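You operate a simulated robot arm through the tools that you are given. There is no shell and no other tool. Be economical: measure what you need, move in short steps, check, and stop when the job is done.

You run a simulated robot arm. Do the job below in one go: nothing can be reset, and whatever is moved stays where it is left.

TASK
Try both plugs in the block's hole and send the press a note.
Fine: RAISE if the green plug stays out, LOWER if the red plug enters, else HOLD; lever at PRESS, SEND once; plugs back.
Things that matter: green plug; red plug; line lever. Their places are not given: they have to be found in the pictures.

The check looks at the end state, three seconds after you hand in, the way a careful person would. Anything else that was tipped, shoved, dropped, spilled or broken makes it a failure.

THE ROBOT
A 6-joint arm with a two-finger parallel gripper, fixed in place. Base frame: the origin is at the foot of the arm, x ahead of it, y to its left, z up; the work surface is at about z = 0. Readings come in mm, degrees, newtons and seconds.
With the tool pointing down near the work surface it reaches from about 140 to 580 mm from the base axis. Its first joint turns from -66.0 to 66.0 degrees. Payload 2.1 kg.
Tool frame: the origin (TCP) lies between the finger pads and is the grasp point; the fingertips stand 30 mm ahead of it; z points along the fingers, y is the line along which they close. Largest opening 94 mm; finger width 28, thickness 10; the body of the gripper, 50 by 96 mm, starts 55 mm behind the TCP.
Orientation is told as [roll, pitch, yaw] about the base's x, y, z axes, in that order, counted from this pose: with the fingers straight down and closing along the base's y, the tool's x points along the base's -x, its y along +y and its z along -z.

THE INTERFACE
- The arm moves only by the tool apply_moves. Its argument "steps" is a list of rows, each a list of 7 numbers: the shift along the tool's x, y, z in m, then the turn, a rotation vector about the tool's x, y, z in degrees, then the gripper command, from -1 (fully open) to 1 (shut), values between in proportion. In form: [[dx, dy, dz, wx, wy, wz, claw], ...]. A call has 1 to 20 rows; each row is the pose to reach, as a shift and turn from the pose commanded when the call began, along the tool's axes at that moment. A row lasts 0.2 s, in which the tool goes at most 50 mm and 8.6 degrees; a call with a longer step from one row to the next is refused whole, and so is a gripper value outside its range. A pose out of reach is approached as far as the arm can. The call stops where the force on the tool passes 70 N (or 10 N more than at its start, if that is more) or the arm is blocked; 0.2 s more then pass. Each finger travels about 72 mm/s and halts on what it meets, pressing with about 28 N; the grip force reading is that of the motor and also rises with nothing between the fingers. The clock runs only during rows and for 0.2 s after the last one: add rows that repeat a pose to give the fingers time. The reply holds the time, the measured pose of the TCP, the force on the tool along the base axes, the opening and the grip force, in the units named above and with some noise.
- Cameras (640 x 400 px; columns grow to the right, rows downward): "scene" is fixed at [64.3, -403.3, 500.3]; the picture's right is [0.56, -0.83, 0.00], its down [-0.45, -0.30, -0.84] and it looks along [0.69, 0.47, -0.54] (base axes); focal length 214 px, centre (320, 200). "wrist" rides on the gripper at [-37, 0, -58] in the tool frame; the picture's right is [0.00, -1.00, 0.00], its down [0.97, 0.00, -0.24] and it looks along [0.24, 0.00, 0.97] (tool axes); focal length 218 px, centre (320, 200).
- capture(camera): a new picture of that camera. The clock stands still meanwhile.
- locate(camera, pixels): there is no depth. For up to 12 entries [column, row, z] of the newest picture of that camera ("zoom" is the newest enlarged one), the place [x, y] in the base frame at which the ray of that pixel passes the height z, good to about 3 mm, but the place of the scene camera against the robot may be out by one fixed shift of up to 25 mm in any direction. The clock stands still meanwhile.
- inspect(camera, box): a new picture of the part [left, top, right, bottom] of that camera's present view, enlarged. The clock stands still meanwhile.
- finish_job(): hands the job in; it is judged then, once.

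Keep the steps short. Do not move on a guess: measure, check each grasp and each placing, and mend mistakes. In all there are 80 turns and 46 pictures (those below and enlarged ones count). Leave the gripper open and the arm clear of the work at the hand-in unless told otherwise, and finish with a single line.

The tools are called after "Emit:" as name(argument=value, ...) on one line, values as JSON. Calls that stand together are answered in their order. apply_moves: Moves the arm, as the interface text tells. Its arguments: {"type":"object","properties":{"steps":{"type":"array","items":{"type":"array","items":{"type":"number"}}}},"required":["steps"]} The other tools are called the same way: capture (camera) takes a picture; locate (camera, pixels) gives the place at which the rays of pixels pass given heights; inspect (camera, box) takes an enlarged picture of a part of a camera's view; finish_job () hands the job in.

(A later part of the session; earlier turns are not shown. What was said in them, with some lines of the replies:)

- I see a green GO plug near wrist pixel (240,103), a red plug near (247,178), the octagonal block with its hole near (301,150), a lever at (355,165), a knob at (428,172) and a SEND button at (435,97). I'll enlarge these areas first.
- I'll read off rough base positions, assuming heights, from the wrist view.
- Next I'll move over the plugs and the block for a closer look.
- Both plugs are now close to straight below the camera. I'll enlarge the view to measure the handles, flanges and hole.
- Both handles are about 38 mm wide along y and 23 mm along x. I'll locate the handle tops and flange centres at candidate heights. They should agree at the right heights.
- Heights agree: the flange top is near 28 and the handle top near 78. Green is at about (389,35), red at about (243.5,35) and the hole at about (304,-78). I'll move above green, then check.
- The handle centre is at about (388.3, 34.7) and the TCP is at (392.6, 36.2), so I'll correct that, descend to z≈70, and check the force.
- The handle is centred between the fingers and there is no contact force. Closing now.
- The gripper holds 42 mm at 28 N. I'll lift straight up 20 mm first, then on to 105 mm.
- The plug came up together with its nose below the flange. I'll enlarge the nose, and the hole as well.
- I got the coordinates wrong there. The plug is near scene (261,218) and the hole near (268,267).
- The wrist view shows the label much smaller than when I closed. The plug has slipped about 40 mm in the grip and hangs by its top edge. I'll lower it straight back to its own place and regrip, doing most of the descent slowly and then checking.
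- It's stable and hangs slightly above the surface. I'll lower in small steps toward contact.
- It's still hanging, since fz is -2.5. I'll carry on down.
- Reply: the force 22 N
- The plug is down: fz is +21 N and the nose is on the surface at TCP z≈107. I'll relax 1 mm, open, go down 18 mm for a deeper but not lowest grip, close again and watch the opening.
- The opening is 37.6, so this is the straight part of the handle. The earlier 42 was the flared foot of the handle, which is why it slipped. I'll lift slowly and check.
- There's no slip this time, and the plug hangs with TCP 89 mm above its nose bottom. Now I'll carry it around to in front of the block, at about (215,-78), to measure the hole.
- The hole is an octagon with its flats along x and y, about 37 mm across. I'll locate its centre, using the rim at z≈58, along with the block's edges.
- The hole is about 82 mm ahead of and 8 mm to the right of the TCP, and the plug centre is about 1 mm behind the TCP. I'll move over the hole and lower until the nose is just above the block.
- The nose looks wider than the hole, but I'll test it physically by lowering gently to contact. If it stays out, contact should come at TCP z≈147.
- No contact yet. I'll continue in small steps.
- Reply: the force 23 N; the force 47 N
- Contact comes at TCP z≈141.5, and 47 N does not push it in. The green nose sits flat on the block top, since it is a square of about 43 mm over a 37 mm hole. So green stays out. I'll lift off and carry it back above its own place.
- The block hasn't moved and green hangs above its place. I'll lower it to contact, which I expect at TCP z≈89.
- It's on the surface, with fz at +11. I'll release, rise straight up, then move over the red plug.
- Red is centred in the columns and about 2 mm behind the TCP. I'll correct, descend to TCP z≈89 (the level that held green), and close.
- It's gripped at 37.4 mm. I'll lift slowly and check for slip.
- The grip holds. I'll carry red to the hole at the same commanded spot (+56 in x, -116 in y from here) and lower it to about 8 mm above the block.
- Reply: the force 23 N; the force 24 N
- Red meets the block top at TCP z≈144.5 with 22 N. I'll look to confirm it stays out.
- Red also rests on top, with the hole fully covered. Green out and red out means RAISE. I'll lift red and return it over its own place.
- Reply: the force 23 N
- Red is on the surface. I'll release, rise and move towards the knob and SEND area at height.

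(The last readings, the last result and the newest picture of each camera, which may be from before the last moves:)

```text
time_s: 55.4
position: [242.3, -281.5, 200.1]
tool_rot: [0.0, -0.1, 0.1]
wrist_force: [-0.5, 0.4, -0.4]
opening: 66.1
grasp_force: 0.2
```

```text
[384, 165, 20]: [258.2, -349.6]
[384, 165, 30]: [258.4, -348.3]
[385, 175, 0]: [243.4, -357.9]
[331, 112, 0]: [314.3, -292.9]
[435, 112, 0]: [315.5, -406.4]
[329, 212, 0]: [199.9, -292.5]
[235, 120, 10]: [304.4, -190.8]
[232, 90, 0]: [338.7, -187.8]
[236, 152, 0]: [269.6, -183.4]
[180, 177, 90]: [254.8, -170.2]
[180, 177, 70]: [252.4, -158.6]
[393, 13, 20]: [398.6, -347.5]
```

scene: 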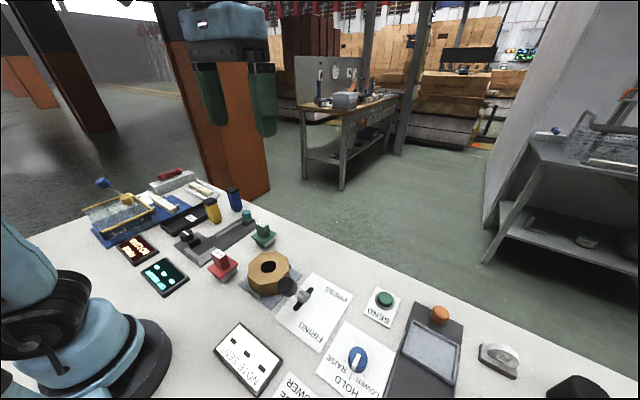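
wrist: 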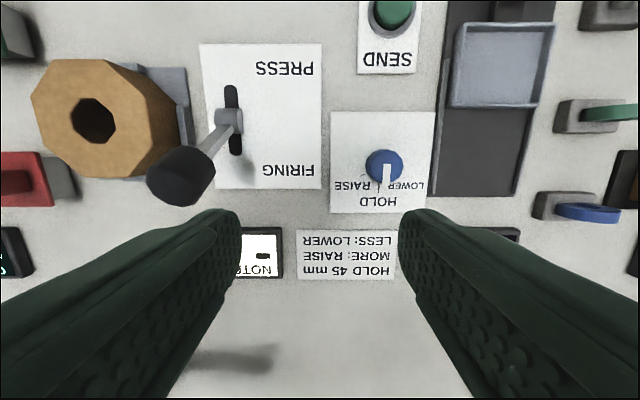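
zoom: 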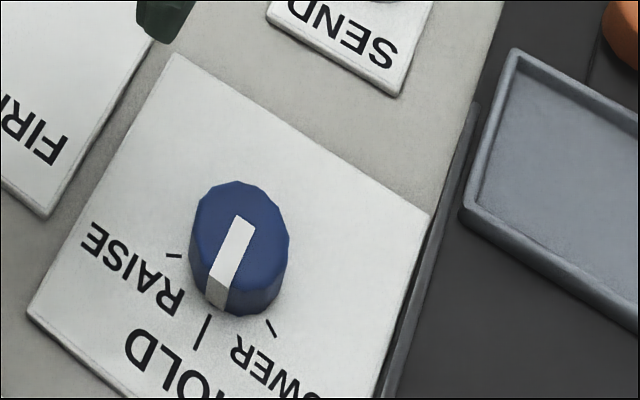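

The panel centre is about (257.5,-349.5) and the knob is about 39 mm across and 30–35 mm tall. The pointer is at HOLD, with the RAISE tick about 52° clockwise seen from above. I'll go above the knob, descend to TCP z≈42 and check.

Emit:
apply_moves(steps=[[-0.008, -0.034, 0.02, 0, 0, 0, -0.4], [-0.015, -0.068, 0.045, 0, 0, 0, -0.4], [-0.015, -0.068, 0.085, 0, 0, 0, -0.4], [-0.015, -0.068, 0.115, 0, 0, 0, -0.4], [-0.015, -0.068, 0.115, 0, 0, 0, -0.4]])

Emit:
capture(camera="wrist")

```text
time_s: 56.6
position: [253.9, -350.0, 81.6]
tool_rot: [0.0, 0.0, 0.0]
wrist_force: [-0.1, -0.2, 0.6]
opening: 65.9
grasp_force: 0.2
```

```text
9 pictures are left
```

wrist: 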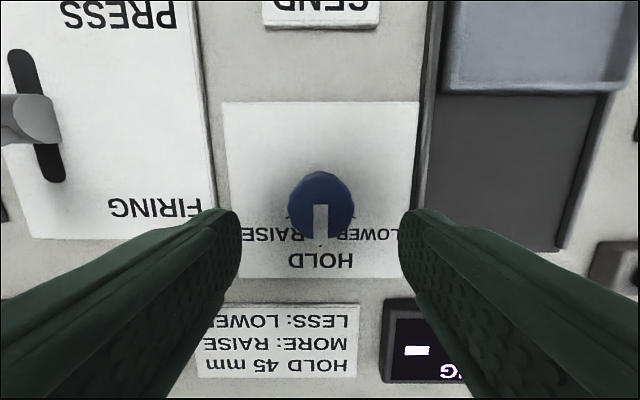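

The knob is centred in y, about 4.5 mm ahead in x, and probably only about 20 mm tall. I'll correct and lower so the fingertips are near z≈7, then close.

Emit:
apply_moves(steps=[[-0.0045, -0.0005, 0.015, 0, 0, 0, -0.4], [-0.0045, -0.0005, 0.03, 0, 0, 0, -0.4], [-0.0045, -0.0005, 0.038, 0, 0, 0, -0.4], [-0.0045, -0.0005, 0.0435, 0, 0, 0, -0.4], [-0.0045, -0.0005, 0.0435, 0, 0, 0, -0.4]])

Emit:
apply_moves(steps=[[0, 0, 0, 0, 0, 0, 0.3], [0, 0, 0, 0, 0, 0, 1], [0, 0, 0, 0, 0, 0, 1], [0, 0, 0, 0, 0, 0, 1], [0, 0, 0, 0, 0, 0, 1]])

```text
time_s: 57.8
position: [260.5, -350.6, 39.4]
tool_rot: [0.0, -0.1, 0.0]
wrist_force: [0.7, 0.0, 0.3]
opening: 65.6
grasp_force: 0.0
```

```text
time_s: 59.0
position: [260.7, -349.8, 39.7]
tool_rot: [0.1, 0.0, 0.0]
wrist_force: [-2.8, 17.5, -4.5]
opening: 35.5
grasp_force: 45.4
```

It's gripped at 35.5 mm. I'll turn 52° clockwise seen from above (positive about tool z).

Emit:
apply_moves(steps=[[0, 0, 0, 0, 0, 7.5, 1], [0, 0, 0, 0, 0, 15, 1], [0, 0, 0, 0, 0, 22.5, 1], [0, 0, 0, 0, 0, 30, 1], [0, 0, 0, 0, 0, 37.5, 1], [0, 0, 0, 0, 0, 45, 1], [0, 0, 0, 0, 0, 52, 1], [0, 0, 0, 0, 0, 52, 1], [0, 0, 0, 0, 0, 52, 1]])

```text
time_s: 61.0
position: [260.2, -351.9, 39.5]
tool_rot: [-0.6, -0.2, -52.3]
wrist_force: [-21.7, -29.3, -16.4]
opening: 35.6
grasp_force: 45.2
```

It turned to yaw -52.3. I'll release, rise, turn the tool back and look.

Emit:
apply_moves(steps=[[0, 0, 0, 0, 0, 0, 0.5], [0, 0, 0, 0, 0, 0, -0.3], [0, 0, 0, 0, 0, 0, -0.4], [0, 0, -0.02, 0, 0, 0, -0.4], [0, 0, -0.05, 0, 0, 0, -0.4], [0, 0, -0.09, 0, 0, 0, -0.4], [0, 0, -0.12, 0, 0, -7, -0.4], [0, 0, -0.12, 0, 0, -15, -0.4], [0, 0, -0.12, 0, 0, -23, -0.4], [0, 0, -0.12, 0, 0, -31, -0.4], [0, 0, -0.12, 0, 0, -39, -0.4], [0, 0, -0.12, 0, 0, -46, -0.4], [0, 0, -0.12, 0, 0, -52, -0.4], [0, 0, -0.12, 0, 0, -52, -0.4]])

Emit:
capture(camera="wrist")

```text
time_s: 64.0
position: [261.9, -350.8, 160.0]
tool_rot: [0.1, 0.1, 0.2]
wrist_force: [0.7, 0.9, -0.2]
opening: 65.9
grasp_force: 0.1
```

```text
8 pictures are left
```

wrist: 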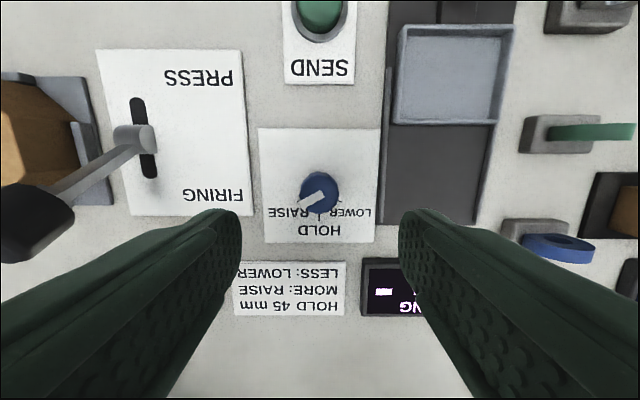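

The pointer is now on the RAISE tick. Triangulating the lever's black knob from several views gives about (258,-187,105), leaning to FIRING with the hub near x=304. I'll close the fingers and place them behind the knob on the -x side, at height 120.

Emit:
apply_moves(steps=[[0, 0, -0.04, 0, 0, 0, 0.5], [0.02, 0.03, -0.04, 0, 0, 0, 1], [0.04, 0.06, -0.04, 0, 0, 0, 1], [0.06, 0.09, -0.04, 0, 0, 0, 1], [0.06, 0.13, -0.04, 0, 0, 0, 1], [0.06, 0.164, -0.04, 0, 0, 0, 1], [0.06, 0.164, 0, 0, 0, 0, 1], [0.06, 0.164, 0.038, 0, 0, 0, 1], [0.06, 0.164, 0.038, 0, 0, 0, 1]])

Emit:
capture(camera="wrist")

```text
time_s: 66.0
position: [204.8, -186.9, 119.1]
tool_rot: [0.0, 0.0, 0.0]
wrist_force: [-1.1, -0.1, 0.5]
opening: 0.2
grasp_force: 28.2
```

```text
7 pictures are left
```

wrist: 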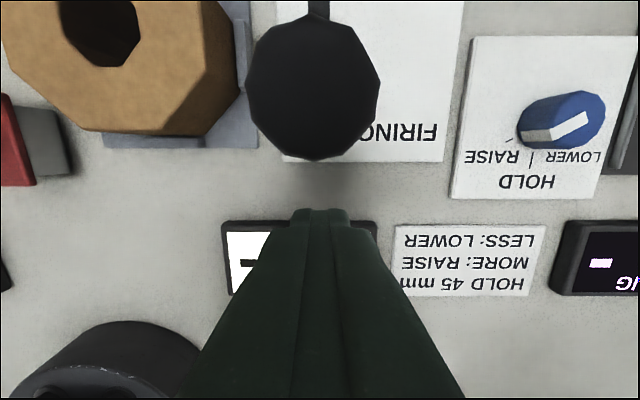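

The knob is right in front of the fingers, about 39 mm across and centred at y≈-185. I'll push it along +x in small steps.

Emit:
apply_moves(steps=[[-0.01, 0.001, 0, 0, 0, 0, 1], [-0.02, 0.001, 0, 0, 0, 0, 1], [-0.028, 0.001, 0, 0, 0, 0, 1], [-0.036, 0.001, 0, 0, 0, 0, 1], [-0.044, 0.001, 0, 0, 0, 0, 1], [-0.052, 0.001, 0, 0, 0, 0, 1], [-0.06, 0.001, 0, 0, 0, 0, 1], [-0.068, 0.001, 0, 0, 0, 0, 1], [-0.076, 0.001, 0, 0, 0, 0, 1]])

Emit:
capture(camera="wrist")

```text
time_s: 68.0
position: [280.2, -186.4, 120.1]
tool_rot: [-0.1, 0.0, 0.0]
wrist_force: [-0.9, 0.1, -0.1]
opening: 0.3
grasp_force: 28.4
```

```text
6 pictures are left
```

wrist: 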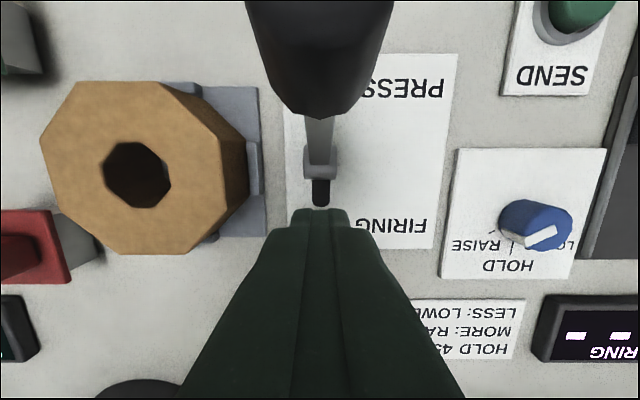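

The lever has gone over centre towards PRESS and left the fingers, and the force is 0. I'll push a little further to make sure it's fully home.

Emit:
apply_moves(steps=[[-0.01, 0, 0, 0, 0, 0, 1], [-0.02, 0, 0, 0, 0, 0, 1], [-0.028, 0, 0, 0, 0, 0, 1], [-0.033, 0, 0, 0, 0, 0, 1], [-0.033, 0, 0, 0, 0, 0, 1]])

Emit:
apply_moves(steps=[[-0.003, 0, 0, 0, 0, 0, 1], [-0.006, 0, 0, 0, 0, 0, 1], [-0.006, 0, 0, 0, 0, 0, 1]])

```text
time_s: 69.2
position: [311.4, -184.7, 120.9]
tool_rot: [0.0, 0.3, 0.0]
wrist_force: [-11.4, 0.4, 1.4]
opening: 0.0
grasp_force: 28.3
```

```text
time_s: 70.0
position: [312.2, -183.8, 120.9]
tool_rot: [0.2, 1.2, -0.2]
wrist_force: [-54.8, 1.8, -13.9]
opening: 0.0
grasp_force: 28.6
```

The force climbs to 55 N against a stop at x≈312, so the lever is fully home. I'll back off, rise and move over to SEND.

Emit:
apply_moves(steps=[[0.02, 0, 0, 0, 0, 0, 1], [0.045, 0, 0, 0, 0, 0, 1], [0.045, 0, -0.04, 0, 0, 0, 1], [0.045, 0, -0.075, 0, 0, 0, 1], [0.045, -0.04, -0.075, 0, 0, 0, 1], [0.045, -0.08, -0.075, 0, 0, 0, 1], [0.045, -0.12, -0.075, 0, 0, 0, 1], [0.02, -0.155, -0.075, 0, 0, 0, 1], [-0.015, -0.161, -0.06, 0, 0, 0, 1], [-0.04, -0.161, -0.03, 0, 0, 0, 1], [-0.06, -0.161, -0.005, 0, 0, 0, 1], [-0.06, -0.161, -0.005, 0, 0, 0, 1]])

Emit:
capture(camera="wrist")

```text
time_s: 72.6
position: [377.5, -346.5, 126.9]
tool_rot: [0.0, 0.1, 0.1]
wrist_force: [0.2, -0.9, 0.1]
opening: 0.0
grasp_force: 28.0
```

```text
5 pictures are left
```

wrist: 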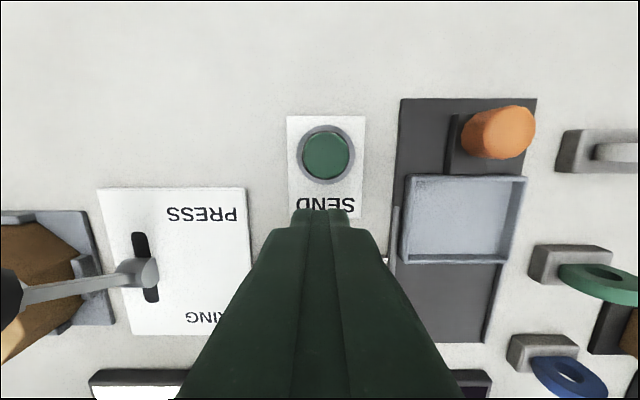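

The button is at (326,156) in the wrist picture. I'll locate it.

Emit:
locate(camera="wrist", pixels=[[326, 156, 15], [326, 156, 25], [326, 156, 30], [326, 165, 0]])

Emit:
inspect(camera="scene", box=[230, 240, 326, 300])

```text
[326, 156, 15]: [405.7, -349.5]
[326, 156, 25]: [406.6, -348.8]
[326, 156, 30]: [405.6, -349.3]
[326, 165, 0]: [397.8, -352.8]
```

```text
6.67 times, centred on (278, 270) of scene
```

zoom: 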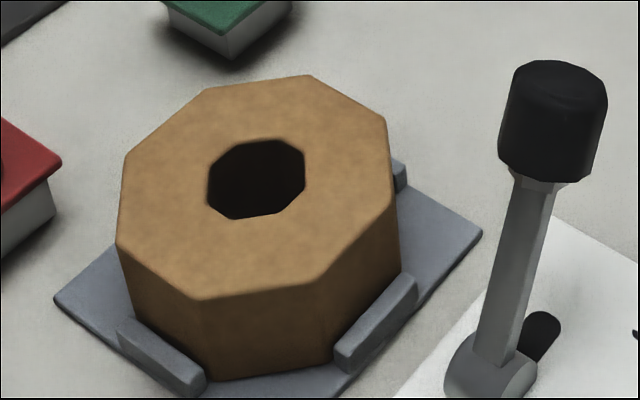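

The lever stands at PRESS. Now I'll move over the button at (406,-350) and approach to TCP z≈60.

Emit:
apply_moves(steps=[[-0.015, -0.0035, 0, 0, 0, 0, 1], [-0.0285, -0.0035, 0.01, 0, 0, 0, 1], [-0.0285, -0.0035, 0.04, 0, 0, 0, 1], [-0.0285, -0.0035, 0.065, 0, 0, 0, 1], [-0.0285, -0.0035, 0.065, 0, 0, 0, 1]])

Emit:
apply_moves(steps=[[0, 0, 0.002, 0, 0, 0, 1], [0, 0, 0.004, 0, 0, 0, 1], [0, 0, 0.006, 0, 0, 0, 1], [0, 0, 0.006, 0, 0, 0, 1]])

Emit:
apply_moves(steps=[[0, 0, 0.001, 0, 0, 0, 1], [0, 0, 0.003, 0, 0, 0, 1], [0, 0, 0.003, 0, 0, 0, 1]])

```text
time_s: 73.8
position: [406.1, -350.7, 60.2]
tool_rot: [0.0, 0.0, 0.0]
wrist_force: [0.3, 0.1, 0.2]
opening: 0.3
grasp_force: 28.2
```

```text
time_s: 74.8
position: [405.5, -349.5, 54.7]
tool_rot: [0.1, 0.0, 0.0]
wrist_force: [0.6, 0.3, 0.2]
opening: 0.3
grasp_force: 28.2
```

```text
time_s: 75.6
position: [405.9, -349.1, 52.1]
tool_rot: [0.0, 0.0, 0.0]
wrist_force: [0.1, -0.2, 1.5]
opening: 0.1
grasp_force: 27.9
```

The first light touch comes at z≈52. I'll press on.

Emit:
apply_moves(steps=[[0, 0, 0.001, 0, 0, 0, 1], [0, 0, 0.003, 0, 0, 0, 1], [0, 0, 0.004, 0, 0, 0, 1], [0, 0, 0.004, 0, 0, 0, 1]])

```text
time_s: 76.6
position: [405.7, -350.4, 47.4]
tool_rot: [0.0, 0.1, 0.0]
wrist_force: [0.6, -0.7, 3.9]
opening: 0.0
grasp_force: 27.9
```

Emit:
apply_moves(steps=[[0, 0, 0.001, 0, 0, 0, 1], [0, 0, 0.002, 0, 0, 0, 1], [0, 0, 0.003, 0, 0, 0, 1], [0, 0, 0.003, 0, 0, 0, 1]])

Emit:
inspect(camera="scene", box=[200, 310, 300, 400])

```text
time_s: 77.6
position: [405.3, -350.0, 44.8]
tool_rot: [0.0, -0.1, 0.0]
wrist_force: [1.3, 3.8, 31.0]
opening: 0.0
grasp_force: 27.9
```

```text
4.44 times, centred on (250, 355) of scene
```

zoom: 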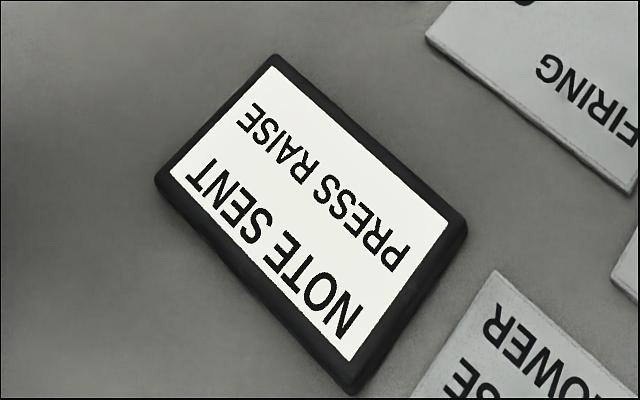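

The display reads "NOTE SENT / PRESS RAISE". I'll withdraw straight up, open the gripper while clear and go to a high resting pose.

Emit:
apply_moves(steps=[[0, 0, -0.02, 0, 0, 0, 1], [0, 0, -0.06, 0, 0, 0, 1], [0, 0, -0.1, 0, 0, 0, 1], [0, 0, -0.15, 0, 0, 0, 1], [0.01, 0.04, -0.18, 0, 0, 0, 0], [0.03, 0.08, -0.2, 0, 0, 0, -0.5], [0.06, 0.12, -0.21, 0, 0, 0, -1], [0.08, 0.16, -0.22, 0, 0, 0, -1], [0.1, 0.2, -0.23, 0, 0, 0, -1], [0.12, 0.23, -0.25, 0, 0, 0, -1], [0.12, 0.23, -0.28, 0, 0, 0, -1], [0.12, 0.23, -0.28, 0, 0, 0, -1]])

Emit:
capture(camera="scene")

Emit:
capture(camera="wrist")

```text
refused: row 5 steps farther than a row can; nothing moved
```

```text
2 pictures are left
```

scene: 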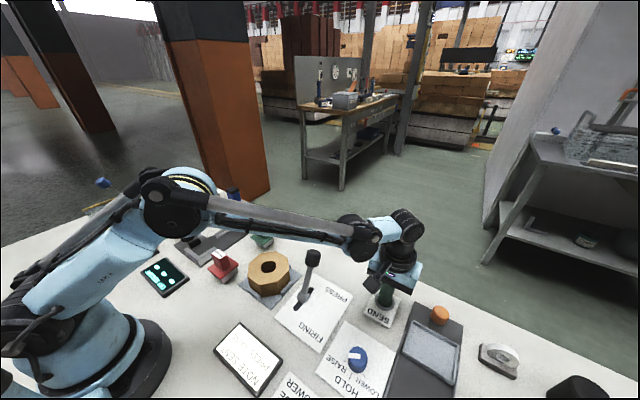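

```text
1 pictures are left
```

wrist: 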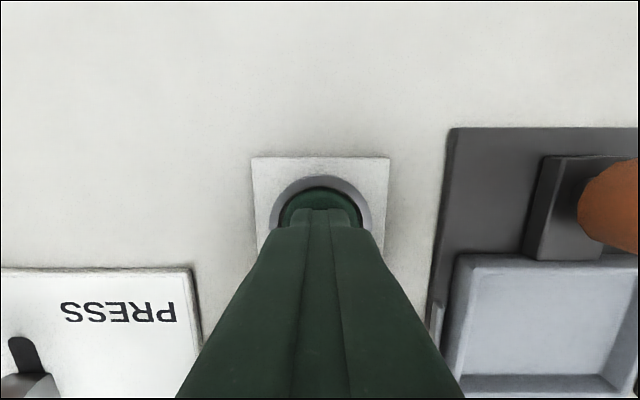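

That call was refused because one step was too long. I'll repeat it with shorter steps and save the last picture for a final look.

Emit:
apply_moves(steps=[[0, 0, -0.02, 0, 0, 0, 1], [0, 0, -0.055, 0, 0, 0, 1], [0, 0, -0.095, 0, 0, 0, 1], [0, 0, -0.135, 0, 0, 0, 1], [0, 0, -0.175, 0, 0, 0, 1], [0.01, 0.03, -0.2, 0, 0, 0, 0], [0.025, 0.06, -0.22, 0, 0, 0, -0.5], [0.04, 0.09, -0.24, 0, 0, 0, -1], [0.055, 0.12, -0.26, 0, 0, 0, -1], [0.07, 0.15, -0.28, 0, 0, 0, -1], [0.085, 0.18, -0.3, 0, 0, 0, -1], [0.1, 0.21, -0.32, 0, 0, 0, -1], [0.115, 0.235, -0.33, 0, 0, 0, -1], [0.115, 0.235, -0.33, 0, 0, 0, -1]])

Emit:
capture(camera="wrist")

```text
time_s: 80.6
position: [292.3, -114.5, 373.3]
tool_rot: [-0.1, 0.0, 0.0]
wrist_force: [0.1, -0.5, 0.6]
opening: 94.0
grasp_force: 0.0
```

```text
0 pictures are left
```

wrist: 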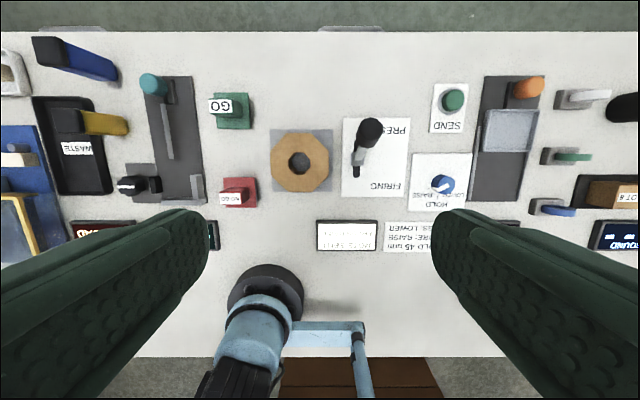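

Both plugs stand upright in their places. The lever is at PRESS, the knob at RAISE, and the note was sent once. The gripper is open and clear, so I'm handing in.

Emit:
finish_job()

```text
The job is handed in.
```

Both plugs stayed out of the block's hole, so I set RAISE, moved the lever to PRESS, pressed SEND once (display: "NOTE SENT / PRESS RAISE"), and put both plugs back upright in their places; green slipped in the grip once but was set down safely and regripped.
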